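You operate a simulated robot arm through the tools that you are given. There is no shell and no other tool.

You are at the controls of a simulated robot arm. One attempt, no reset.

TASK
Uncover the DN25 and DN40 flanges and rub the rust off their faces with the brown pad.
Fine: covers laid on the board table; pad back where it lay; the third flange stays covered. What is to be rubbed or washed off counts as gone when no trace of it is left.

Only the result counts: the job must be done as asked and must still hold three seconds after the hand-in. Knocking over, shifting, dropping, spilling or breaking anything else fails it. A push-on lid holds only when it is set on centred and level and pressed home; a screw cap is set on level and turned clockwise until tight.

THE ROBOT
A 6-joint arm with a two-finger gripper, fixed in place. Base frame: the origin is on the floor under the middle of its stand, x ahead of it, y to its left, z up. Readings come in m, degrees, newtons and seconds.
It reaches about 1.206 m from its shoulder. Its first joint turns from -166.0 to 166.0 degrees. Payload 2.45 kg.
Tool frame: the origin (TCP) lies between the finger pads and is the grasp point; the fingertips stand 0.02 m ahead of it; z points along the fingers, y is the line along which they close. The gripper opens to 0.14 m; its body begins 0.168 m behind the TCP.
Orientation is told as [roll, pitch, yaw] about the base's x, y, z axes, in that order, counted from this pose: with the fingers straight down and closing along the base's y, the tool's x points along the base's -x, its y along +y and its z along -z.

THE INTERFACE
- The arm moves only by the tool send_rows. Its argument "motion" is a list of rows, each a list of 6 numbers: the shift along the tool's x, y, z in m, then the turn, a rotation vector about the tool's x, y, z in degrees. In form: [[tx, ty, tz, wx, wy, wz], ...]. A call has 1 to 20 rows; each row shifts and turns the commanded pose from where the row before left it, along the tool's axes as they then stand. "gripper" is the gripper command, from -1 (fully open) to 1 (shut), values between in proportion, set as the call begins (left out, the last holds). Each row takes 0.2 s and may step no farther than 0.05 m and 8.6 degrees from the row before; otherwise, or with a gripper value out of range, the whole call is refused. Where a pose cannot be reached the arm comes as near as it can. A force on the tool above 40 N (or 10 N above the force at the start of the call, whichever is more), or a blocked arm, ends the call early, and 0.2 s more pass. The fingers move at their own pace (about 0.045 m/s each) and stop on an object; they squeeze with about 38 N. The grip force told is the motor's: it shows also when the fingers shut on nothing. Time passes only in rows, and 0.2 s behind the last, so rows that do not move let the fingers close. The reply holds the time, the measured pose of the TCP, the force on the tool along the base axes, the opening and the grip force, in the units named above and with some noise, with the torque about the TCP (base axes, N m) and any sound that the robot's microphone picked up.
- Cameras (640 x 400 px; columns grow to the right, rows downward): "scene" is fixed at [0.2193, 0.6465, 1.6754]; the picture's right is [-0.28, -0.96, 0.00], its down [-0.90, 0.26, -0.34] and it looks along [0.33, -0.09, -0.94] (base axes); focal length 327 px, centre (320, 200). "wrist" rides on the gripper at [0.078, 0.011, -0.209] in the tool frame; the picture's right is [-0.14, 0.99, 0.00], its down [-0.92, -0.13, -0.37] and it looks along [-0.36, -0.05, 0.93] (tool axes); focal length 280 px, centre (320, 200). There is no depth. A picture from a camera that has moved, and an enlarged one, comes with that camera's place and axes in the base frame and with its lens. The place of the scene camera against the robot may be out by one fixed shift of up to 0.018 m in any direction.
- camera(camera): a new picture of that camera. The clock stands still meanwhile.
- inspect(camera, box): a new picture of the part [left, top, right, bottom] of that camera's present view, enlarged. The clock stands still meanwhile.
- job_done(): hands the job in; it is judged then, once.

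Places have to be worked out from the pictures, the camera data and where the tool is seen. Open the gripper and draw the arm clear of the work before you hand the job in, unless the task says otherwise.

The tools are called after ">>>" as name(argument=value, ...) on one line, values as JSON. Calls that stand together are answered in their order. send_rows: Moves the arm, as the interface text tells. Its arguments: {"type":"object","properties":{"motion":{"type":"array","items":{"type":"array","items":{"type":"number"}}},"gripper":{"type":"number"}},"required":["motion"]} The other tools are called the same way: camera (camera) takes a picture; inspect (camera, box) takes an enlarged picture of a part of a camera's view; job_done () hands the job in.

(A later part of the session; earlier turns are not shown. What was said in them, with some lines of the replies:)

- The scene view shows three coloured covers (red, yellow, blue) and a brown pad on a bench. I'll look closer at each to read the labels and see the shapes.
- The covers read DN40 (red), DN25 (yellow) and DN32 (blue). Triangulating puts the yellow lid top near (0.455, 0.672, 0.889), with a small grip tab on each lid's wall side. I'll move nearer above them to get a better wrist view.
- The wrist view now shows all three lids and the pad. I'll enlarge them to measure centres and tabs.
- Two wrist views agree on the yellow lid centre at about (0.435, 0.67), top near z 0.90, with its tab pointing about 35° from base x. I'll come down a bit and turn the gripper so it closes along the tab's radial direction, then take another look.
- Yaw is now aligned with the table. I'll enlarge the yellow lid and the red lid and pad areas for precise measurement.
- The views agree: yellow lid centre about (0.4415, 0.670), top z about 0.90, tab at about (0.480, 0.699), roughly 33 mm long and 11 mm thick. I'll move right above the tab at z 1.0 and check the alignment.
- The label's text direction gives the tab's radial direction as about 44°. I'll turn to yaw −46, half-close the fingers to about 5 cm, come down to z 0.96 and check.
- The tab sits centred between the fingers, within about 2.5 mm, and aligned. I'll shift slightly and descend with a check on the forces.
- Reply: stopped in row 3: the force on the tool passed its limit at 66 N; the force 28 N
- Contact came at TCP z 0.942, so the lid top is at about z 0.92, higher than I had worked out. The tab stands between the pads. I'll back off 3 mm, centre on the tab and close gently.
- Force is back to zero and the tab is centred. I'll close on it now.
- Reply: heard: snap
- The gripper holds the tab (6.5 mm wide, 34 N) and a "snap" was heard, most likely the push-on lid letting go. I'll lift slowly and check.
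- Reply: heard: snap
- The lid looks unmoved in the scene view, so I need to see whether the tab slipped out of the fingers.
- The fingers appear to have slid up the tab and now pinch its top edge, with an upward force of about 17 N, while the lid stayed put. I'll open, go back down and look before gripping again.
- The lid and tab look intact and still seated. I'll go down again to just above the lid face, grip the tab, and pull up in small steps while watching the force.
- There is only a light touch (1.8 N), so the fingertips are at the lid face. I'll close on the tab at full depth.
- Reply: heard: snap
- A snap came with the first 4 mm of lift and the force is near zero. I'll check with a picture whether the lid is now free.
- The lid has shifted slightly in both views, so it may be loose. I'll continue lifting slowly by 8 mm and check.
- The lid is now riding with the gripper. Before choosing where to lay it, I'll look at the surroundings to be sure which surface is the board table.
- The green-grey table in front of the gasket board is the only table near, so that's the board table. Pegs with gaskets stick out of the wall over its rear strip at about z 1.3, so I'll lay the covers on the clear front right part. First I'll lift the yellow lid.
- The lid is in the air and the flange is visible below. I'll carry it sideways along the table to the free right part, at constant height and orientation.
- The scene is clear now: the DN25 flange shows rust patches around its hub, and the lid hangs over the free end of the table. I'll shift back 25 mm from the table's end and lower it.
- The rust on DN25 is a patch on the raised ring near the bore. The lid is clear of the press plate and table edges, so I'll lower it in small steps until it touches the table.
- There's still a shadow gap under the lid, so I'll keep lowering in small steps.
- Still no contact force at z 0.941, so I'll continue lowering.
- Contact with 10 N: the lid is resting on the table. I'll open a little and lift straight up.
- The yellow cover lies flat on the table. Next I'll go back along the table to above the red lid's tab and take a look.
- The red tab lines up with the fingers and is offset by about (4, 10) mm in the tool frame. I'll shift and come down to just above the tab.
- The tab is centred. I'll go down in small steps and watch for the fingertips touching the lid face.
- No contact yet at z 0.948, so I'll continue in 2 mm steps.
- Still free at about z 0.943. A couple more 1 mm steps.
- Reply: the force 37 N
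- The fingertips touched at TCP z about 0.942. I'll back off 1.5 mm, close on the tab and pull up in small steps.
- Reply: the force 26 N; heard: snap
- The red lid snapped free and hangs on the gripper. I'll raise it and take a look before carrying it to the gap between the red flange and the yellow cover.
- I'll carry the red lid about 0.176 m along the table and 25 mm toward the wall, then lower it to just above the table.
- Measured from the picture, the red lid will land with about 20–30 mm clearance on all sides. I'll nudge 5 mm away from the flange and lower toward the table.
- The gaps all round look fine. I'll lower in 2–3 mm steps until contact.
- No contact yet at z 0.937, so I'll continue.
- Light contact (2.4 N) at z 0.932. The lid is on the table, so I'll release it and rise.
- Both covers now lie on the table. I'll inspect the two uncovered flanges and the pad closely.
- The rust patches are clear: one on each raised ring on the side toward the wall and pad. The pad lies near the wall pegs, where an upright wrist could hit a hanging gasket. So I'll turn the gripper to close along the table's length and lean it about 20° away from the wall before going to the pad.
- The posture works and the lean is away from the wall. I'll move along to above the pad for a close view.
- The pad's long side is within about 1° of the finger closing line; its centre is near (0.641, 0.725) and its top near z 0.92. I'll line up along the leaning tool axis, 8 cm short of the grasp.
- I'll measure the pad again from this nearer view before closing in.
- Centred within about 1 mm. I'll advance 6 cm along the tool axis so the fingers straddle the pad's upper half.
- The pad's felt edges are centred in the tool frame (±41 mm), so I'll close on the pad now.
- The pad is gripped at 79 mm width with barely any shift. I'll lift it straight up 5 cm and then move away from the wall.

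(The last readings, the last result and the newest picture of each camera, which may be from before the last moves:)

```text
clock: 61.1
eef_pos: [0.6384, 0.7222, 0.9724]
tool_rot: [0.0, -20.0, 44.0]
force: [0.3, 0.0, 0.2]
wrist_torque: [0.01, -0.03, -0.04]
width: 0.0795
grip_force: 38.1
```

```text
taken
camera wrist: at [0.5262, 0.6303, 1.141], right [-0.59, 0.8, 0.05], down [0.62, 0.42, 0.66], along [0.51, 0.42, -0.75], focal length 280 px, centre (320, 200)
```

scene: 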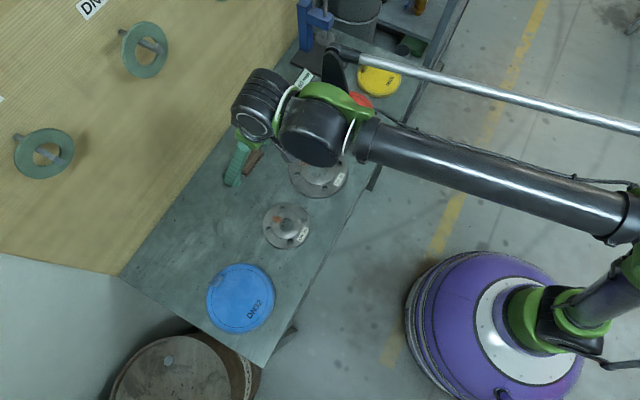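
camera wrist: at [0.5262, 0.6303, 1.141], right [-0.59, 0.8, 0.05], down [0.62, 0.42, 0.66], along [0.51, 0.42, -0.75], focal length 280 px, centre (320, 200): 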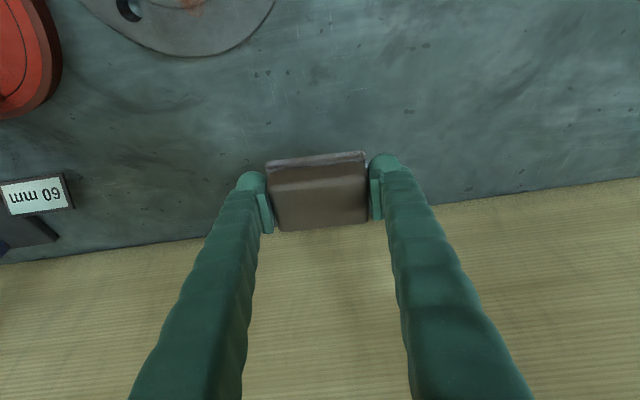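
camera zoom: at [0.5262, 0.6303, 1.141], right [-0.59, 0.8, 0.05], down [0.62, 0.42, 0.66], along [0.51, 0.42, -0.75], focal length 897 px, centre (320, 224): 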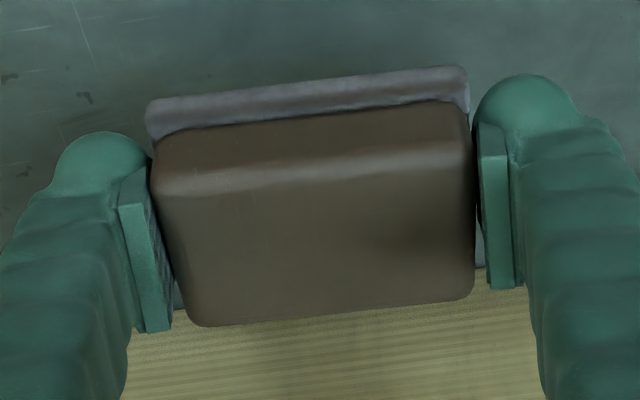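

The pad came up level. From the calibrated scene view I place the DN40 rust patch at about (0.589, 0.581), on the wall side of the ring. I'll bring the pad over it at z 0.98.

>>> send_rows(motion=[[0.0323, -0.0168, -0.0144, 0, 0, 0], [0.0323, -0.0168, -0.0144, 0, 0, 0], [0.0323, -0.0169, -0.0144, 0, 0, 0], [0.0323, -0.0169, -0.0145, 0, 0, 0], [0, 0, 0, 0, 0, 0]])

>>> camera(camera="wrist")

>>> camera(camera="scene")

```text
clock: 62.3
eef_pos: [0.5823, 0.5762, 0.9816]
tool_rot: [0.1, -19.9, 44.0]
force: [0.2, -1.4, -0.6]
wrist_torque: [-0.01, 0.0, 0.02]
width: 0.0791
grip_force: 38.1
```

```text
taken
camera wrist: at [0.4702, 0.4832, 1.1506], right [-0.59, 0.8, 0.05], down [0.62, 0.42, 0.66], along [0.51, 0.42, -0.75], focal length 280 px, centre (320, 200)
```

wrist: 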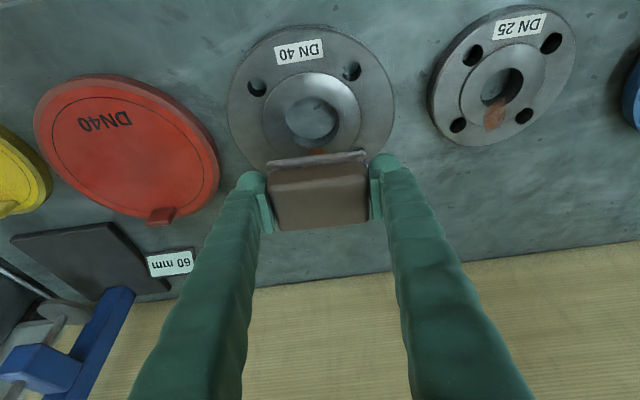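

```text
taken
```

scene: 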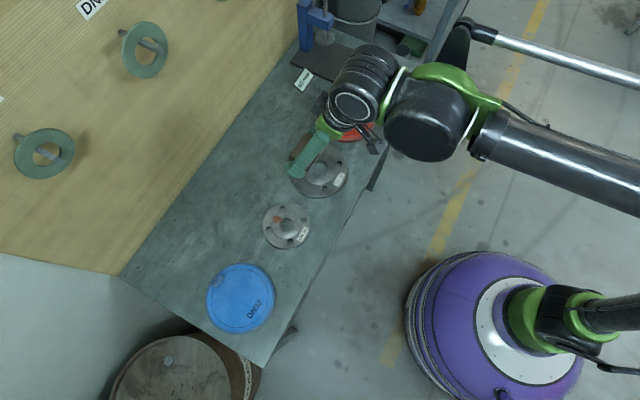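

Both flanges show in the wrist view, and once lowered the pad will cover the DN40 patch. I'll lower vertically in steps until I feel contact.

>>> send_rows(motion=[[0.0034, 0, 0.0094, 0, 0, 0], [0.0034, 0, 0.0094, 0, 0, 0], [0.0017, 0, 0.0047, 0, 0, 0], [0, 0, 0, 0, 0, 0]])

>>> send_rows(motion=[[0.00068, 0, 0.00188, 0, 0, 0], [0.00068, 0, 0.00188, 0, 0, 0], [0, 0, 0, 0, 0, 0]])

>>> send_rows(motion=[[0.00068, 0, 0.00188, 0, 0, 0], [0, 0, 0, 0, 0, 0]])

>>> send_rows(motion=[[0.00034, 0, 0.00094, 0, 0, 0], [0, 0, 0, 0, 0, 0]])

```text
clock: 63.3
eef_pos: [0.5835, 0.5759, 0.9569]
tool_rot: [0.0, -20.0, 44.0]
force: [0.5, 0.0, -0.1]
wrist_torque: [0.01, 0.0, -0.02]
width: 0.0794
grip_force: 38.0
```

```text
clock: 64.1
eef_pos: [0.5839, 0.576, 0.9517]
tool_rot: [0.0, -19.9, 43.9]
force: [0.8, -0.2, -0.8]
wrist_torque: [-0.02, 0.0, -0.02]
width: 0.0793
grip_force: 38.7
```

```text
clock: 64.7
eef_pos: [0.5831, 0.576, 0.9513]
tool_rot: [0.1, -20.0, 44.0]
force: [-0.6, 0.4, -1.0]
wrist_torque: [0.01, 0.02, -0.02]
width: 0.0793
grip_force: 37.7
```

```text
clock: 65.3
eef_pos: [0.5824, 0.5758, 0.9479]
tool_rot: [0.0, -20.0, 43.9]
force: [-0.1, -0.3, -0.6]
wrist_torque: [-0.01, 0.0, -0.01]
width: 0.0794
grip_force: 38.1
```

Not in contact yet (z 0.949), so I'll continue in 1 mm steps.

>>> send_rows(motion=[[0.00034, 0, 0.00094, 0, 0, 0], [0, 0, 0, 0, 0, 0]])

>>> send_rows(motion=[[0.00034, 0, 0.00094, 0, 0, 0], [0, 0, 0, 0, 0, 0]])

>>> send_rows(motion=[[0.00034, 0, 0.00094, 0, 0, 0], [0, 0, 0, 0, 0, 0]])

>>> camera(camera="wrist")

```text
clock: 65.9
eef_pos: [0.5823, 0.5753, 0.9486]
tool_rot: [-0.1, -20.0, 43.9]
force: [-0.6, -1.0, -0.5]
wrist_torque: [0.03, 0.0, 0.0]
width: 0.0788
grip_force: 37.6
```

```text
clock: 66.5
eef_pos: [0.583, 0.576, 0.9478]
tool_rot: [0.0, -20.0, 44.0]
force: [0.0, -0.5, -1.0]
wrist_torque: [-0.01, 0.01, -0.03]
width: 0.079
grip_force: 38.4
```

```text
clock: 67.1
eef_pos: [0.5833, 0.5759, 0.9454]
tool_rot: [0.0, -19.9, 43.9]
force: [0.6, 0.5, 0.1]
wrist_torque: [-0.02, 0.02, -0.03]
width: 0.079
grip_force: 38.4
```

```text
taken
camera wrist: at [0.4711, 0.4829, 1.1155], right [-0.59, 0.8, 0.05], down [0.62, 0.42, 0.66], along [0.51, 0.42, -0.75], focal length 280 px, centre (320, 200)
```

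wrist: 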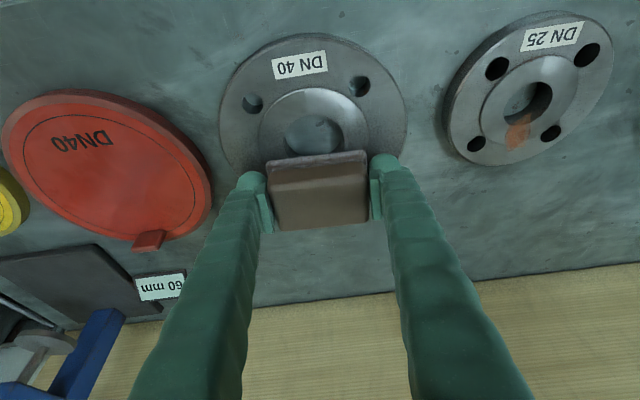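

Still free; the pad must be a few millimetres above the ring. I'll continue down.

>>> send_rows(motion=[[0.00034, 0, 0.00094, 0, 0, 0], [0, 0, 0, 0, 0, 0]])

>>> send_rows(motion=[[0.00034, 0, 0.00094, 0, 0, 0], [0, 0, 0, 0, 0, 0]])

>>> send_rows(motion=[[0.00034, 0, 0.00094, 0, 0, 0], [0, 0, 0, 0, 0, 0]])

>>> send_rows(motion=[[0.00034, 0, 0.00094, 0, 0, 0], [0, 0, 0, 0, 0, 0]])

```text
clock: 67.7
eef_pos: [0.5833, 0.5766, 0.9453]
tool_rot: [0.0, -20.0, 43.9]
force: [-0.1, 0.6, -2.1]
wrist_torque: [0.01, -0.03, -0.01]
width: 0.0792
grip_force: 38.2
```

```text
clock: 68.3
eef_pos: [0.5834, 0.5759, 0.9439]
tool_rot: [0.0, -19.9, 43.9]
force: [-0.5, 0.2, -0.1]
wrist_torque: [0.01, 0.01, 0.01]
width: 0.0791
grip_force: 37.6
```

```text
clock: 68.9
eef_pos: [0.5833, 0.5763, 0.9432]
tool_rot: [0.1, -19.9, 43.9]
force: [0.1, 0.3, -0.8]
wrist_torque: [0.0, -0.01, 0.0]
width: 0.0793
grip_force: 38.2
```

```text
clock: 69.5
eef_pos: [0.584, 0.5757, 0.9443]
tool_rot: [0.0, -20.0, 43.9]
force: [0.6, -0.2, -0.4]
wrist_torque: [0.0, -0.03, -0.03]
width: 0.0791
grip_force: 38.1
```

No contact at about z 0.943 yet, so I'll keep going in 1 mm steps.

>>> send_rows(motion=[[0.00034, 0, 0.00094, 0, 0, 0], [0, 0, 0, 0, 0, 0]])

>>> send_rows(motion=[[0.00034, 0, 0.00094, 0, 0, 0], [0, 0, 0, 0, 0, 0]])

>>> send_rows(motion=[[0.00034, 0, 0.00094, 0, 0, 0], [0, 0, 0, 0, 0, 0]])

>>> inspect(camera="wrist", box=[200, 20, 420, 240])

```text
clock: 70.1
eef_pos: [0.5822, 0.5757, 0.9418]
tool_rot: [0.0, -20.0, 43.9]
force: [-0.6, -0.5, -0.8]
wrist_torque: [0.0, -0.03, -0.03]
width: 0.079
grip_force: 38.2
```

```text
clock: 70.7
eef_pos: [0.5838, 0.5755, 0.941]
tool_rot: [0.0, -20.0, 44.0]
force: [0.6, 0.0, -0.2]
wrist_torque: [0.02, -0.01, 0.0]
width: 0.0788
grip_force: 38.0
```

```text
clock: 71.3
eef_pos: [0.583, 0.5768, 0.9402]
tool_rot: [0.0, -20.1, 43.9]
force: [0.5, -0.4, 2.3]
wrist_torque: [-0.14, 0.01, 0.05]
width: 0.0789
grip_force: 38.1
```

```text
1.82 times, centred on (310, 130) of wrist
camera zoom: at [0.4715, 0.4831, 1.1088], right [-0.59, 0.8, 0.05], down [0.62, 0.42, 0.66], along [0.51, 0.42, -0.75], focal length 510 px, centre (338, 327)
```

zoom: 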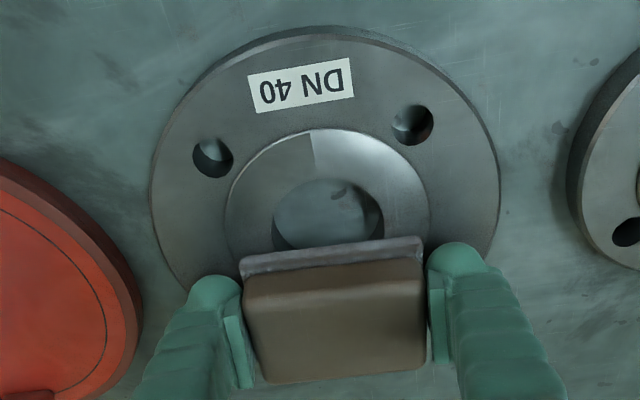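

Contact: 2.3 N at z 0.940. I'll press about half a millimetre and make the first gentle rubbing strokes along the table direction, watching the force.

>>> send_rows(motion=[[0.00014, 0, 0.00038, 0, 0, 0], [0, 0.015, 0, 0, 0, 0], [0, -0.015, 0, 0, 0, 0], [0, -0.015, 0, 0, 0, 0], [0, 0.015, 0, 0, 0, 0], [0, 0, 0, 0, 0, 0]])

```text
clock: 72.7
eef_pos: [0.5841, 0.5761, 0.9406]
tool_rot: [0.0, -20.1, 43.9]
force: [0.2, 0.5, 2.5]
wrist_torque: [-0.16, -0.06, 0.04]
width: 0.0788
grip_force: 38.1
```

Force is only 2.5 N. I'll press another millimetre and rub further, in both directions.

>>> send_rows(motion=[[0.00034, 0, 0.00094, 0, 0, 0], [0, 0.015, 0, 0, 0, 0], [0, -0.015, 0, 0, 0, 0], [0, -0.015, 0, 0, 0, 0], [0, 0.015, 0, 0, 0, 0], [0, 0, 0, 0, 0, 0]])

```text
clock: 74.1
eef_pos: [0.5826, 0.5755, 0.9405]
tool_rot: [0.0, -20.1, 43.9]
force: [5.1, -6.7, 23.5]
wrist_torque: [-0.71, -0.13, 0.09]
width: 0.0792
grip_force: 37.9
```

Now pressing with about 23 N. I'll ease off 0.2 mm and do a longer set of strokes along and across.

>>> send_rows(motion=[[-7e-05, 0, -0.00019, 0, 0, 0], [0, 0.02, 0, 0, 0, 0], [0, -0.02, 0, 0, 0, 0], [0, -0.02, 0, 0, 0, 0], [0, 0.02, 0, 0, 0, 0], [-0.0075, 0, 0.0027, 0, 0, 0], [0, 0.02, 0, 0, 0, 0], [0, -0.02, 0, 0, 0, 0], [0, -0.02, 0, 0, 0, 0], [0, 0.02, 0, 0, 0, 0], [0.015, 0, -0.0055, 0, 0, 0], [0, 0.02, 0, 0, 0, 0], [0, -0.02, 0, 0, 0, 0], [0, -0.02, 0, 0, 0, 0], [0, 0.02, 0, 0, 0, 0], [-0.0075, 0, 0.0027, 0, 0, 0], [0, 0, 0, 0, 0, 0]])

>>> camera(camera="wrist")

```text
clock: 77.7
eef_pos: [0.5833, 0.5752, 0.9397]
tool_rot: [0.0, -20.1, 43.9]
force: [-2.8, -3.6, 13.2]
wrist_torque: [-0.43, 0.15, -0.01]
width: 0.0788
grip_force: 37.7
```

```text
taken
camera wrist: at [0.4712, 0.4828, 1.1082], right [-0.59, 0.8, 0.05], down [0.62, 0.42, 0.66], along [0.51, 0.42, -0.75], focal length 280 px, centre (320, 200)
```

wrist: 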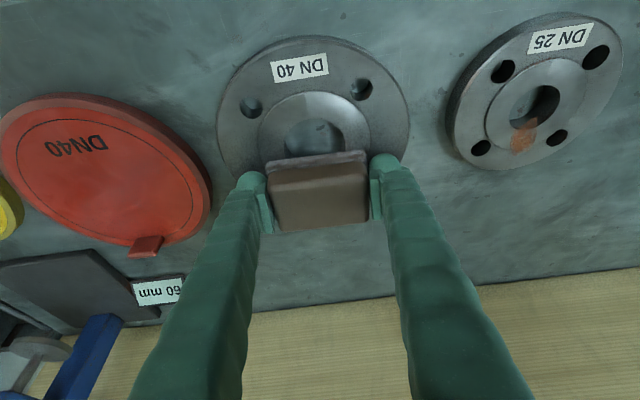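

The force held near 13 N throughout. I'll lift and shift the pad toward the wall to see how much rust is left on DN40.

>>> send_rows(motion=[[-0.0051, 0, -0.0141, 0, 0, 0], [-0.0051, 0, -0.0141, 0, 0, 0], [-0.0235, 0, 0.0086, 0, 0, 0], [-0.0235, 0, 0.0086, 0, 0, 0], [0, 0, 0, 0, 0, 0]])

>>> inspect(camera="wrist", box=[220, 20, 420, 145])

>>> inspect(camera="scene", box=[284, 140, 354, 200])

```text
clock: 78.9
eef_pos: [0.6182, 0.611, 0.9691]
tool_rot: [0.0, -20.0, 43.9]
force: [0.3, -0.1, -0.7]
wrist_torque: [0.03, -0.01, -0.02]
width: 0.0789
grip_force: 38.0
```

```text
3.20 times, centred on (320, 82) of wrist
camera zoom: at [0.5071, 0.5184, 1.1372], right [-0.59, 0.8, 0.05], down [0.62, 0.42, 0.66], along [0.51, 0.42, -0.75], focal length 897 px, centre (320, 576)
```

zoom: 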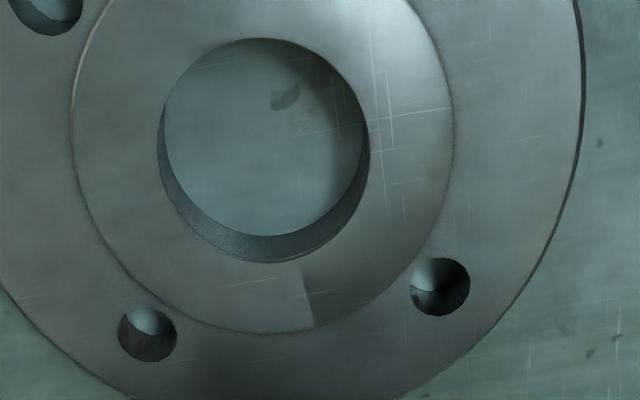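

```text
6.67 times, centred on (319, 170) of scene
camera zoom: at [0.2193, 0.6465, 1.6754], right [-0.28, -0.96, 0.0], down [-0.9, 0.26, -0.34], along [0.33, -0.09, -0.94], focal length 2178 px, centre (327, 400)
```

zoom: 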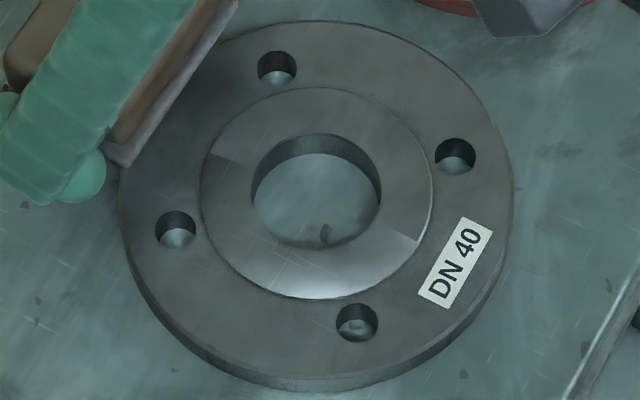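

DN40's face looks clean and the flange has not moved. I'll take a tighter look for faint traces, and look at DN25 from here.

>>> inspect(camera="wrist", box=[270, 80, 350, 135])

>>> inspect(camera="scene", box=[299, 152, 335, 186])

>>> camera(camera="wrist")

```text
7.27 times, centred on (310, 108) of wrist
camera zoom: at [0.5071, 0.5184, 1.1372], right [-0.59, 0.8, 0.05], down [0.62, 0.42, 0.66], along [0.51, 0.42, -0.75], focal length 2039 px, centre (393, 873)
```

zoom: 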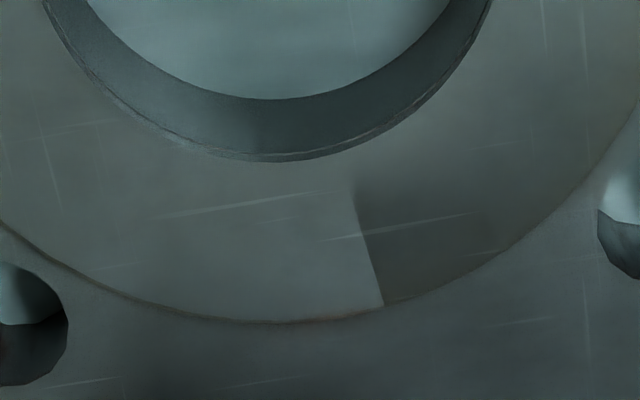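

```text
11.76 times, centred on (317, 169) of scene
camera zoom: at [0.2193, 0.6465, 1.6754], right [-0.28, -0.96, 0.0], down [-0.9, 0.26, -0.34], along [0.33, -0.09, -0.94], focal length 3844 px, centre (355, 565)
```

zoom: 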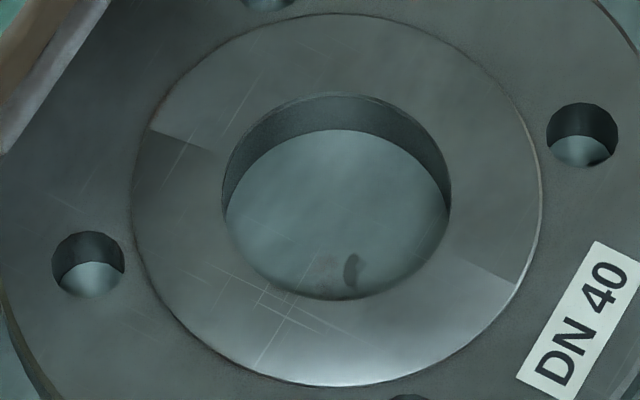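

```text
taken
camera wrist: at [0.5071, 0.5184, 1.1372], right [-0.59, 0.8, 0.05], down [0.62, 0.42, 0.66], along [0.51, 0.42, -0.75], focal length 280 px, centre (320, 200)
```

wrist: 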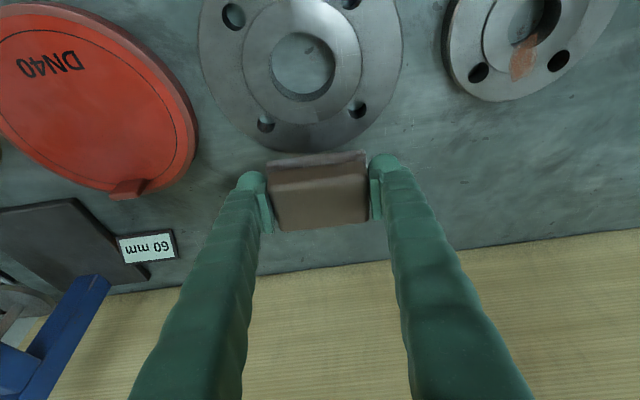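

DN40 is clean: the remaining light and dark sectors are just reflection seams. The DN25 patch centre is at about (0.463, 0.686), so I'll carry the pad over it at z 0.97.

>>> send_rows(motion=[[0.0127, 0.0332, -0.0046, 0, 0, 0], [0.0127, 0.0332, -0.0046, 0, 0, 0], [0.0127, 0.0332, -0.0046, 0, 0, 0], [0.0127, 0.0332, -0.0046, 0, 0, 0], [0.0127, 0.0332, -0.0046, 0, 0, 0], [0, 0, 0, 0, 0, 0]])

>>> camera(camera="wrist")

>>> camera(camera="scene")

```text
clock: 80.3
eef_pos: [0.4548, 0.6843, 0.9692]
tool_rot: [0.1, -19.9, 43.9]
force: [0.2, 0.0, -0.3]
wrist_torque: [-0.03, 0.0, 0.0]
width: 0.0789
grip_force: 38.2
```

```text
taken
camera wrist: at [0.3431, 0.5904, 1.1378], right [-0.59, 0.8, 0.05], down [0.62, 0.42, 0.66], along [0.51, 0.42, -0.75], focal length 280 px, centre (320, 200)
```

wrist: 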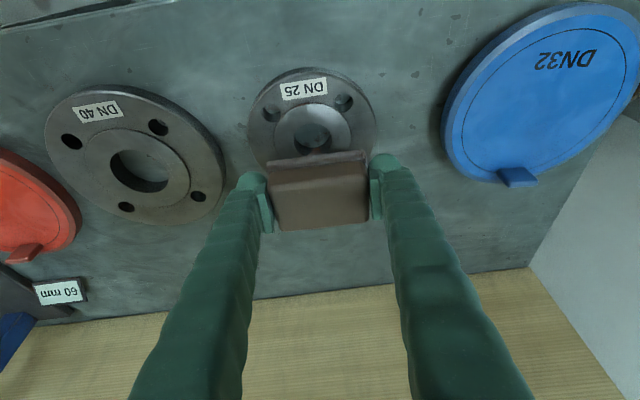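

```text
taken
```

scene: 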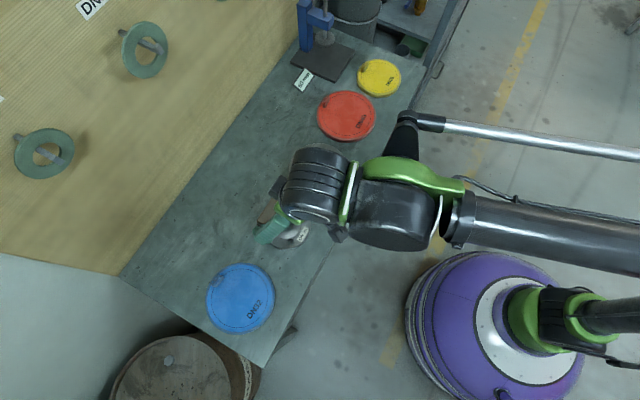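

The pad is lined up over the DN25 patch. I'll lower it to just above the ring, then in 1 mm steps to contact.

>>> send_rows(motion=[[0.0034, 0, 0.0094, 0, 0, 0], [0.0034, 0, 0.0094, 0, 0, 0], [0.0014, 0, 0.0038, 0, 0, 0], [0, 0, 0, 0, 0, 0]])

>>> send_rows(motion=[[0.00034, 0, 0.00094, 0, 0, 0], [0.00034, 0, 0.00094, 0, 0, 0], [0, 0, 0, 0, 0, 0]])

>>> send_rows(motion=[[0.00034, 0, 0.00094, 0, 0, 0], [0, 0, 0, 0, 0, 0]])

>>> send_rows(motion=[[0.00034, 0, 0.00094, 0, 0, 0], [0, 0, 0, 0, 0, 0]])

```text
clock: 81.3
eef_pos: [0.4556, 0.6844, 0.9449]
tool_rot: [-0.1, -20.0, 43.9]
force: [0.0, -0.3, -0.1]
wrist_torque: [0.0, 0.01, -0.02]
width: 0.0788
grip_force: 38.1
```

```text
clock: 82.1
eef_pos: [0.4557, 0.6849, 0.9429]
tool_rot: [0.0, -20.0, 43.9]
force: [-0.1, 1.3, -0.7]
wrist_torque: [-0.01, -0.01, 0.01]
width: 0.0789
grip_force: 38.0
```

```text
clock: 82.7
eef_pos: [0.4558, 0.6838, 0.9427]
tool_rot: [0.0, -20.1, 43.9]
force: [0.2, 0.3, -0.3]
wrist_torque: [0.01, 0.02, -0.01]
width: 0.0789
grip_force: 38.5
```

```text
clock: 83.3
eef_pos: [0.4562, 0.6843, 0.9408]
tool_rot: [0.1, -20.1, 44.0]
force: [-0.4, -0.1, 0.0]
wrist_torque: [0.02, 0.0, -0.03]
width: 0.079
grip_force: 37.7
```

Near contact height now, so I'll continue with smaller steps.

>>> send_rows(motion=[[0.00034, 0, 0.00094, 0, 0, 0], [0, 0, 0, 0, 0, 0]])

>>> send_rows(motion=[[0.00024, 0, 0.00066, 0, 0, 0], [0, 0, 0, 0, 0, 0]])

>>> send_rows(motion=[[0.00024, 0, 0.00066, 0, 0, 0], [0, 0, 0, 0, 0, 0]])

```text
clock: 83.9
eef_pos: [0.4556, 0.6848, 0.9397]
tool_rot: [0.0, -19.9, 43.9]
force: [-0.5, -0.1, -0.2]
wrist_torque: [0.01, -0.01, 0.04]
width: 0.0787
grip_force: 38.0
```

```text
clock: 84.5
eef_pos: [0.4559, 0.6837, 0.9389]
tool_rot: [0.1, -20.1, 43.9]
force: [1.0, 2.5, 13.5]
wrist_torque: [-0.4, -0.11, 0.0]
width: 0.0789
grip_force: 38.2
```

```text
clock: 85.1
eef_pos: [0.4548, 0.6833, 0.939]
tool_rot: [0.1, -20.1, 43.9]
force: [5.1, 6.2, 35.7]
wrist_torque: [-0.63, 0.17, 0.03]
width: 0.0788
grip_force: 38.2
```

Contact is firm at 36 N, so I'll back off 0.6 mm to about 15 N and rub along and across the patch.

>>> send_rows(motion=[[-0.0002, 0, -0.00056, 0, 0, 0], [0, 0.015, 0, 0, 0, 0], [0, -0.015, 0, 0, 0, 0], [0, -0.015, 0, 0, 0, 0], [0, 0.015, 0, 0, 0, 0], [-0.0056, 0, 0.00205, 0, 0, 0], [0, 0.015, 0, 0, 0, 0], [0, -0.015, 0, 0, 0, 0], [0, -0.015, 0, 0, 0, 0], [0, 0.015, 0, 0, 0, 0], [0.0113, 0, -0.0041, 0, 0, 0], [0, 0.015, 0, 0, 0, 0], [0, -0.015, 0, 0, 0, 0], [0, -0.015, 0, 0, 0, 0], [0, 0.015, 0, 0, 0, 0], [-0.0057, 0, 0.00205, 0, 0, 0], [0, 0, 0, 0, 0, 0]])

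```text
clock: 88.7
eef_pos: [0.4555, 0.6838, 0.94]
tool_rot: [0.0, -20.1, 44.0]
force: [-3.3, -2.2, 14.2]
wrist_torque: [-0.31, 0.25, -0.02]
width: 0.0787
grip_force: 37.7
```

Force stayed at about 14 N. I'll do another round of strokes for certainty, then lift and shift the pad aside to look.

>>> send_rows(motion=[[0, 0.02, 0, 0, 0, 0], [0, -0.02, 0, 0, 0, 0], [0, -0.02, 0, 0, 0, 0], [0, 0.02, 0, 0, 0, 0], [-0.0075, 0, 0.0027, 0, 0, 0], [0, 0.02, 0, 0, 0, 0], [0, -0.02, 0, 0, 0, 0], [0, -0.02, 0, 0, 0, 0], [0, 0.02, 0, 0, 0, 0], [0.015, 0, -0.0055, 0, 0, 0], [0, 0.02, 0, 0, 0, 0], [0, -0.02, 0, 0, 0, 0], [0, -0.02, 0, 0, 0, 0], [0, 0.02, 0, 0, 0, 0], [-0.0075, 0, 0.0027, 0, 0, 0], [0, 0, 0, 0, 0, 0]])

>>> send_rows(motion=[[-0.0051, 0, -0.0141, 0, 0, 0], [-0.0051, 0, -0.0141, 0, 0, 0], [-0.0235, 0, 0.0086, 0, 0, 0], [-0.0235, 0, 0.0086, 0, 0, 0], [0, 0, 0, 0, 0, 0]])

>>> inspect(camera="wrist", box=[220, 20, 420, 145])

>>> inspect(camera="scene", box=[254, 200, 324, 250])

```text
clock: 92.1
eef_pos: [0.4567, 0.6838, 0.9402]
tool_rot: [0.1, -19.9, 44.0]
force: [-2.5, -2.5, 10.2]
wrist_torque: [-0.28, 0.24, 0.02]
width: 0.0792
grip_force: 38.5
```

```text
clock: 93.3
eef_pos: [0.4906, 0.7174, 0.9691]
tool_rot: [0.0, -19.9, 43.9]
force: [-0.3, -0.3, -0.1]
wrist_torque: [0.04, 0.03, -0.01]
width: 0.0789
grip_force: 38.3
```

```text
3.20 times, centred on (320, 82) of wrist
camera zoom: at [0.38, 0.6257, 1.1381], right [-0.59, 0.8, 0.05], down [0.62, 0.42, 0.66], along [0.51, 0.42, -0.75], focal length 897 px, centre (320, 576)
```

zoom: 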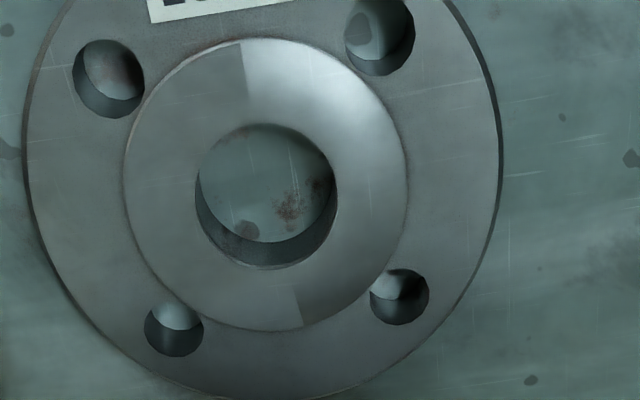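

```text
8.00 times, centred on (289, 225) of scene
camera zoom: at [0.2193, 0.6465, 1.6754], right [-0.28, -0.96, 0.0], down [-0.9, 0.26, -0.34], along [0.33, -0.09, -0.94], focal length 2614 px, centre (568, 0)
```

zoom: 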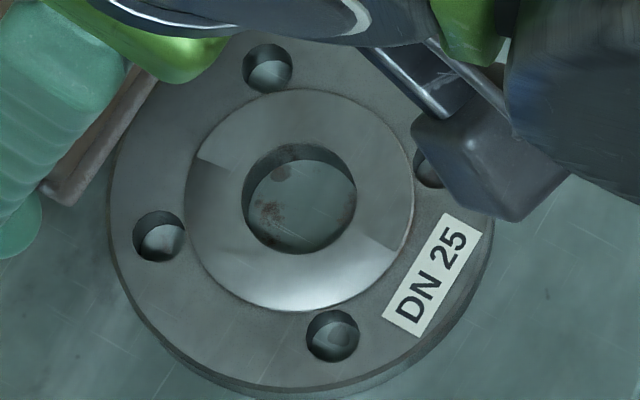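

DN25 is clean too, and both flanges stayed where they were; the specks seen through the bore are marks on the table. Next I'll carry the pad back to above its original spot.

>>> send_rows(motion=[[-0.0258, -0.0246, 0.0086, 0, 0, 0], [-0.0258, -0.0246, 0.0086, 0, 0, 0], [-0.0258, -0.0246, 0.0086, 0, 0, 0], [-0.0259, -0.0247, 0.0086, 0, 0, 0], [0, 0, 0, 0, 0, 0]])

>>> send_rows(motion=[[0, 0, 0, 0, 0, 0]])

>>> send_rows(motion=[[0, 0, 0, 0, 0, 0]])

>>> inspect(camera="wrist", box=[220, 130, 420, 255])

```text
clock: 94.5
eef_pos: [0.6387, 0.7223, 0.9725]
tool_rot: [0.1, -19.9, 43.8]
force: [0.3, 0.5, -1.0]
wrist_torque: [-0.03, -0.04, -0.01]
width: 0.079
grip_force: 37.9
```

```text
clock: 94.9
eef_pos: [0.639, 0.7236, 0.9714]
tool_rot: [0.0, -20.1, 43.8]
force: [0.1, -0.3, 0.7]
wrist_torque: [0.01, -0.03, 0.03]
width: 0.0788
grip_force: 38.3
```

```text
clock: 95.3
eef_pos: [0.6396, 0.7227, 0.972]
tool_rot: [-0.1, -20.0, 43.9]
force: [0.1, 0.8, -0.7]
wrist_torque: [-0.04, 0.01, 0.04]
width: 0.079
grip_force: 37.9
```

```text
3.20 times, centred on (320, 192) of wrist
camera zoom: at [0.5271, 0.6299, 1.1406], right [-0.59, 0.8, 0.05], down [0.62, 0.42, 0.66], along [0.51, 0.42, -0.75], focal length 897 px, centre (320, 224)
```

zoom: 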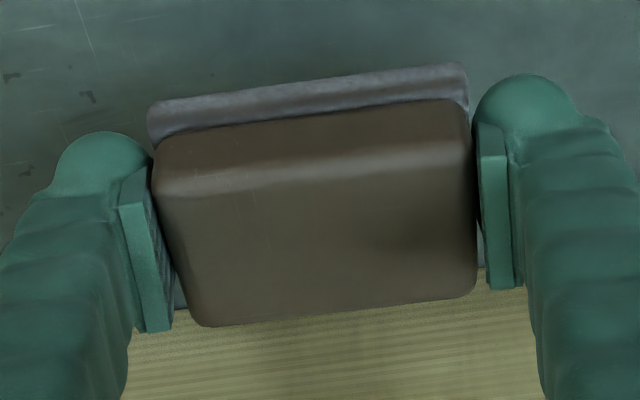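

The table marks match the picture from when I lifted the pad, so I'm within about 1 mm of the original spot. I'll lower it vertically.

>>> send_rows(motion=[[0.0051, 0, 0.0141, 0, 0, 0], [0.0051, 0, 0.0141, 0, 0, 0], [0.0041, 0, 0.0113, 0, 0, 0], [0.0014, 0, 0.0038, 0, 0, 0], [0, 0, 0, 0, 0, 0]])

>>> send_rows(motion=[[0.00034, 0, 0.00094, 0, 0, 0], [0.00034, 0, 0.00094, 0, 0, 0], [0, 0, 0, 0, 0, 0]])

>>> send_rows(motion=[[0.00034, 0, 0.00094, 0, 0, 0], [0, 0, 0, 0, 0, 0]])

>>> send_rows(motion=[[0.00034, 0, 0.00094, 0, 0, 0], [0, 0, 0, 0, 0, 0]])

```text
clock: 96.5
eef_pos: [0.6385, 0.724, 0.9255]
tool_rot: [0.0, -20.0, 43.9]
force: [0.1, 0.1, -0.6]
wrist_torque: [0.03, 0.01, 0.02]
width: 0.0789
grip_force: 38.1
```

```text
clock: 97.3
eef_pos: [0.639, 0.7227, 0.9239]
tool_rot: [0.0, -19.9, 43.9]
force: [0.0, 0.0, -0.5]
wrist_torque: [-0.02, -0.04, -0.01]
width: 0.0789
grip_force: 38.0
```

```text
clock: 97.9
eef_pos: [0.6381, 0.7229, 0.9224]
tool_rot: [0.0, -19.9, 43.9]
force: [0.8, 0.3, -0.9]
wrist_torque: [0.0, -0.01, -0.02]
width: 0.0788
grip_force: 37.8
```

```text
clock: 98.5
eef_pos: [0.6381, 0.7234, 0.9226]
tool_rot: [0.0, -20.0, 43.9]
force: [0.2, 0.0, 0.3]
wrist_torque: [-0.03, -0.01, 0.02]
width: 0.0789
grip_force: 37.7
```

Almost down. I'll use fine steps until a light touch shows.

>>> send_rows(motion=[[0.00024, 0, 0.00066, 0, 0, 0], [0, 0, 0, 0, 0, 0]])

>>> send_rows(motion=[[0.0002, 0, 0.00056, 0, 0, 0], [0, 0, 0, 0, 0, 0]])

>>> send_rows(motion=[[0.00014, 0, 0.00038, 0, 0, 0], [0, 0, 0, 0, 0, 0]])

```text
clock: 99.1
eef_pos: [0.639, 0.7242, 0.9234]
tool_rot: [0.0, -20.1, 43.9]
force: [1.9, 2.8, 11.7]
wrist_torque: [-0.2, 0.09, 0.0]
width: 0.0789
grip_force: 38.0
```

```text
clock: 99.7
eef_pos: [0.6386, 0.7232, 0.922]
tool_rot: [0.0, -20.0, 43.9]
force: [2.8, 3.6, 22.2]
wrist_torque: [-0.37, 0.23, 0.02]
width: 0.079
grip_force: 38.3
```

```text
clock: 100.3
eef_pos: [0.6383, 0.7226, 0.9231]
tool_rot: [0.1, -20.2, 43.9]
force: [4.0, 5.3, 32.0]
wrist_torque: [-0.41, 0.28, -0.04]
width: 0.0791
grip_force: 38.3
```

The pad is on the table, pressed a bit more than needed. I'll ease off 0.8 mm and open the fingers.

>>> send_rows(motion=[[-0.00027, 0, -0.00075, 0, 0, 0], [0, 0, 0, 0, 0, 0]])

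>>> send_rows(motion=[[0, 0, 0, 0, 0, 0], [0, 0, 0, 0, 0, 0], [0, 0, 0, 0, 0, 0]], gripper=-0.5)

>>> inspect(camera="wrist", box=[220, 130, 420, 255])

```text
clock: 100.9
eef_pos: [0.638, 0.7224, 0.9216]
tool_rot: [-0.1, -19.9, 43.8]
force: [1.2, 2.2, 21.9]
wrist_torque: [-0.37, 0.28, -0.03]
width: 0.079
grip_force: 37.8
```

```text
clock: 101.7
eef_pos: [0.639, 0.7222, 0.9195]
tool_rot: [0.1, -20.0, 43.9]
force: [-0.1, 0.0, 0.3]
wrist_torque: [0.02, 0.02, -0.03]
width: 0.105
grip_force: 0.0
```

```text
3.20 times, centred on (320, 192) of wrist
camera zoom: at [0.5267, 0.6299, 1.09], right [-0.59, 0.8, 0.05], down [0.62, 0.42, 0.66], along [0.51, 0.42, -0.75], focal length 897 px, centre (320, 224)
```

zoom: 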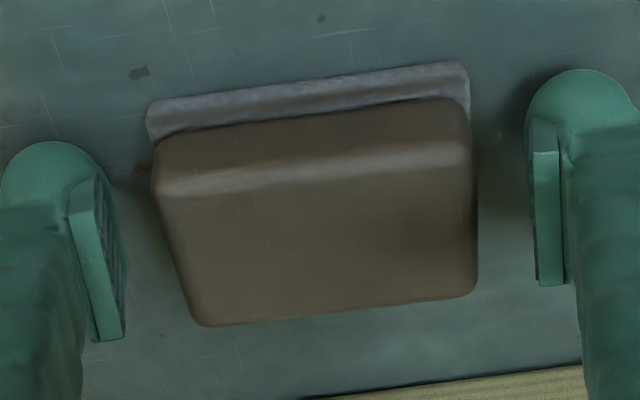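

The pad lies where it was, within about 1 mm. I'll back the fingers off along the tool axis, then draw the arm up and away from the table.

>>> send_rows(motion=[[0, 0, -0.01, 0, 0, 0], [0, 0, -0.02, 0, 0, 0], [0, 0, -0.03, 0, 0, 0], [0, 0, -0.04, 0, 0, 0], [0.023, 0.0127, -0.0283, 0, 0, 0], [0.023, 0.0127, -0.0283, 0, 0, 0], [0.023, 0.0127, -0.0283, 0, 0, 0], [0.023, 0.0127, -0.0283, 0, 0, 0], [0.023, 0.0127, -0.0283, 0, 0, 0], [0.023, 0.0127, -0.0283, 0, 0, 0], [0.023, 0.0127, -0.0283, 0, 0, 0], [0.023, 0.0127, -0.0283, 0, 0, 0], [0, 0, 0, 0, 0, 0]])

>>> camera(camera="scene")

>>> camera(camera="wrist")

```text
clock: 104.5
eef_pos: [0.3635, 0.5979, 1.1655]
tool_rot: [-0.2, -20.0, 43.9]
force: [0.7, 0.0, -0.1]
wrist_torque: [0.0, -0.01, -0.02]
width: 0.105
grip_force: 0.0
```

```text
taken
```

scene: 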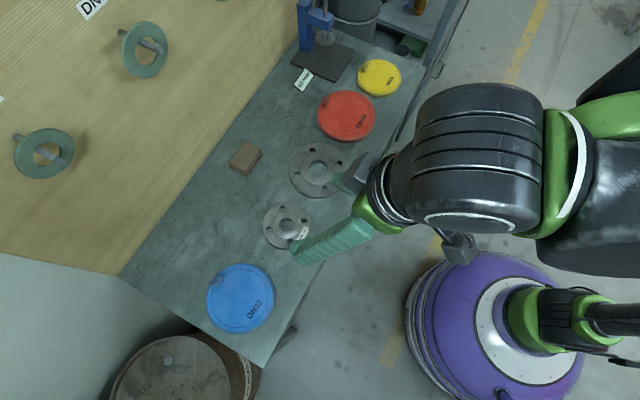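

```text
taken
camera wrist: at [0.2514, 0.5052, 1.334], right [-0.59, 0.8, 0.05], down [0.62, 0.42, 0.66], along [0.51, 0.42, -0.75], focal length 280 px, centre (320, 200)
```

wrist: 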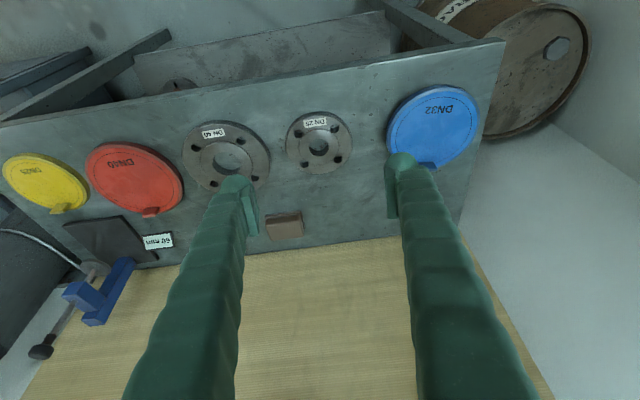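

Everything looks in place. I'll pull the arm further clear and upright, then inspect the flanges, covers and pad.

>>> send_rows(motion=[[0.0265, 0.0065, -0.0309, 0, 0, 0], [0.0265, 0.0065, -0.0309, 0, 0, 0], [0.0265, 0.0065, -0.0309, 0, 0, 0], [0.0265, 0.0065, -0.0309, 0, 0, 0], [0.0265, 0.0065, -0.0309, 0, 0, 0], [0, 0, 0, 0, 6.667, 0], [0, 0, 0, 0, 6.667, 0], [0, 0, 0, 0, 6.666, 0], [0, 0, 0, 0, 0, 0]], gripper=-1)

>>> camera(camera="scene")

>>> inspect(camera="scene", box=[254, 200, 324, 250])

>>> inspect(camera="scene", box=[284, 140, 354, 200])

>>> inspect(camera="scene", box=[210, 130, 280, 180])

>>> inspect(camera="wrist", box=[160, 60, 480, 260])

```text
clock: 106.5
eef_pos: [0.2124, 0.4988, 1.2649]
tool_rot: [-0.1, 0.0, 43.9]
force: [0.8, 0.1, 0.0]
wrist_torque: [0.03, -0.03, -0.03]
width: 0.14
grip_force: 0.0
```

```text
taken
```

scene: 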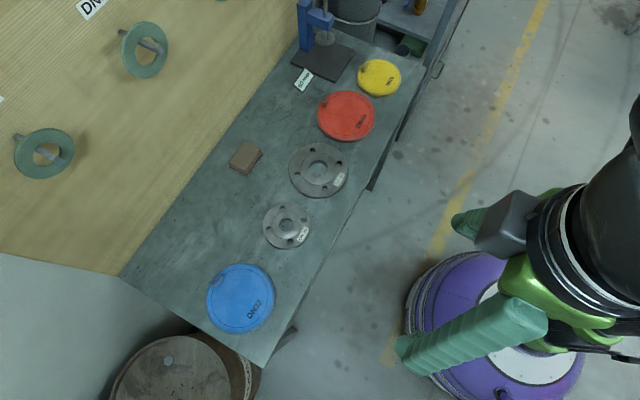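

```text
8.00 times, centred on (289, 225) of scene
camera zoom: at [0.2193, 0.6465, 1.6754], right [-0.28, -0.96, 0.0], down [-0.9, 0.26, -0.34], along [0.33, -0.09, -0.94], focal length 2614 px, centre (568, 0)
```

zoom: 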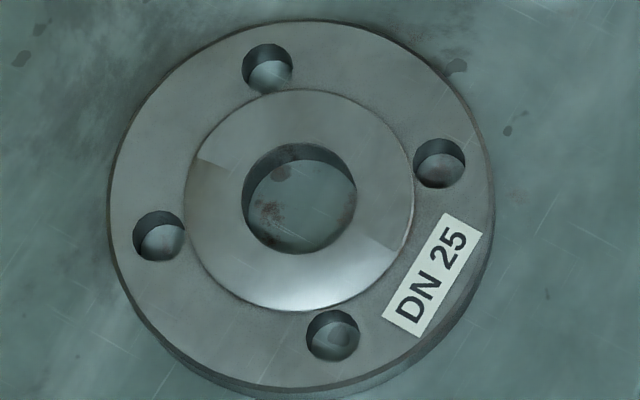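

```text
6.67 times, centred on (319, 170) of scene
camera zoom: at [0.2193, 0.6465, 1.6754], right [-0.28, -0.96, 0.0], down [-0.9, 0.26, -0.34], along [0.33, -0.09, -0.94], focal length 2178 px, centre (327, 400)
```

zoom: 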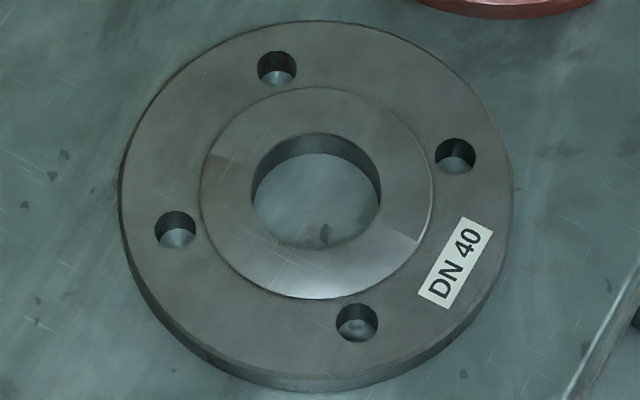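

```text
8.00 times, centred on (245, 155) of scene
camera zoom: at [0.2193, 0.6465, 1.6754], right [-0.28, -0.96, 0.0], down [-0.9, 0.26, -0.34], along [0.33, -0.09, -0.94], focal length 2614 px, centre (920, 560)
```

zoom: 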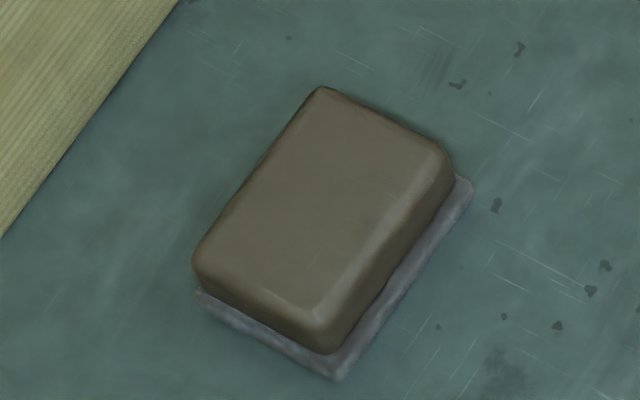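

```text
2.00 times, centred on (320, 160) of wrist
camera zoom: at [0.1489, 0.4519, 1.4732], right [-0.59, 0.81, 0.0], down [0.75, 0.55, 0.37], along [0.3, 0.22, -0.93], focal length 561 px, centre (320, 280)
```

zoom: 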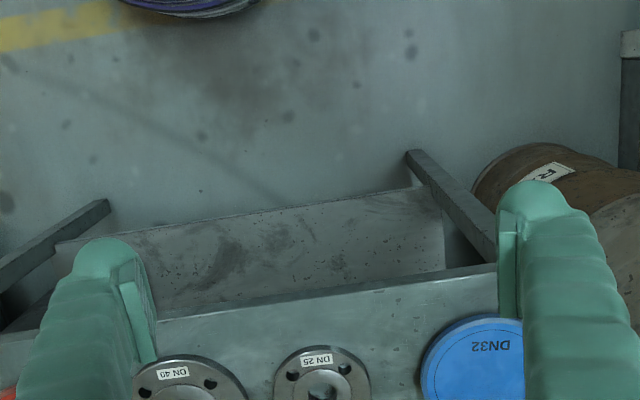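

Pad and flanges match their original places. The shaded sector on DN25 has a faint brown tint, so I'll zoom in to be sure no rust remains there.

>>> inspect(camera="scene", box=[270, 210, 294, 225])

>>> inspect(camera="scene", box=[296, 155, 320, 170])

>>> inspect(camera="wrist", box=[220, 220, 360, 310])

```text
16.00 times, centred on (282, 218) of scene
camera zoom: at [0.2193, 0.6465, 1.6754], right [-0.28, -0.96, 0.0], down [-0.9, 0.26, -0.34], along [0.33, -0.09, -0.94], focal length 5228 px, centre (928, -80)
```

zoom: 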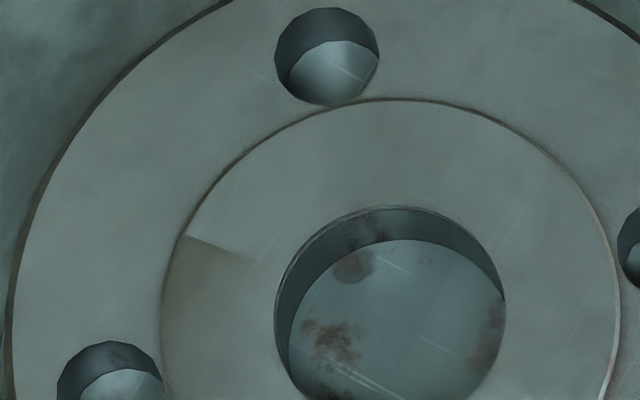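

```text
16.00 times, centred on (308, 162) of scene
camera zoom: at [0.2193, 0.6465, 1.6754], right [-0.28, -0.96, 0.0], down [-0.9, 0.26, -0.34], along [0.33, -0.09, -0.94], focal length 5228 px, centre (512, 800)
```

zoom: 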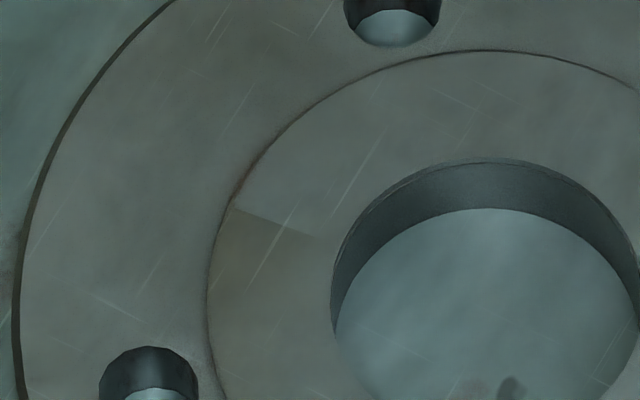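

```text
4.44 times, centred on (290, 265) of wrist
camera zoom: at [0.1489, 0.4519, 1.4732], right [-0.59, 0.81, 0.0], down [0.75, 0.55, 0.37], along [0.3, 0.22, -0.93], focal length 1246 px, centre (453, -89)
```

zoom: 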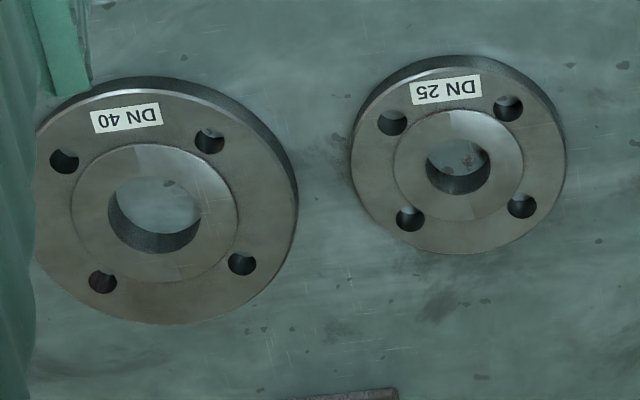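

The seams are only reflections; the same ones appear opposite, and no orange is left on either face. One last look at the covers before handing in.

>>> inspect(camera="scene", box=[290, 40, 430, 150])

>>> inspect(camera="scene", box=[180, 240, 310, 360])

```text
3.64 times, centred on (360, 95) of scene
camera zoom: at [0.2193, 0.6465, 1.6754], right [-0.28, -0.96, 0.0], down [-0.9, 0.26, -0.34], along [0.33, -0.09, -0.94], focal length 1188 px, centre (174, 582)
```

zoom: 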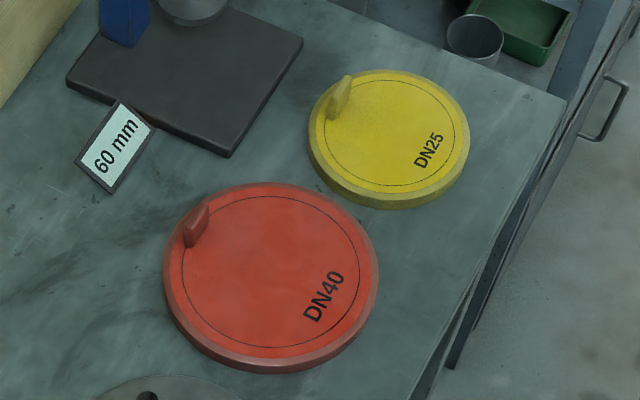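

```text
3.33 times, centred on (245, 300) of scene
camera zoom: at [0.2193, 0.6465, 1.6754], right [-0.28, -0.96, 0.0], down [-0.9, 0.26, -0.34], along [0.33, -0.09, -0.94], focal length 1089 px, centre (570, -133)
```

zoom: 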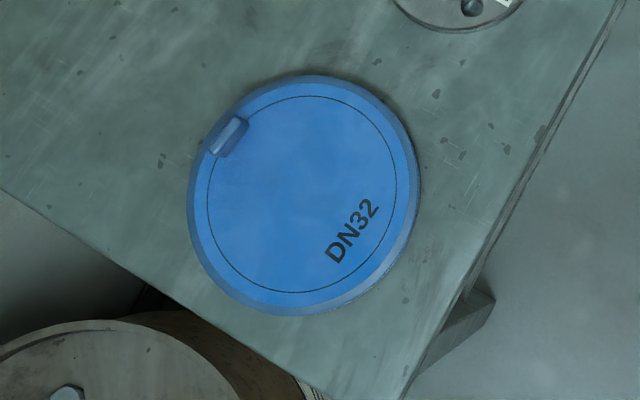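

The red and yellow covers lie flat on the board table, DN32 is still covered, and the pad is back in its place. Both faces are clean, the gripper is open and the arm is clear, so I'm handing in the job.

>>> job_done()

```text
The job is handed in.
```

The DN25 and DN40 flanges are uncovered and their faces rubbed clean. In the last close-up pictures I saw no trace of rust on either face.

- **Covers:** the yellow (DN25) and red (DN40) covers lie flat on the board table, in the clear space beyond the DN40 flange.
- **Pad:** it is back where it lay, to within about 1 mm as far as I can judge from the pictures.
- **DN32:** I did not touch it; its blue cover is still on.
- **Arm:** the gripper is open and the arm is drawn clear of the table.

On the first grab, the fingertips pressed the yellow cover with 66 N, and my first grip slipped off its tab. The second grip lifted it cleanly, and the pictures show no damage or shift from either.

The brown specks visible through the DN25 bore were there before I rubbed. I took them to be marks on the table, not rust on the face, and left them.
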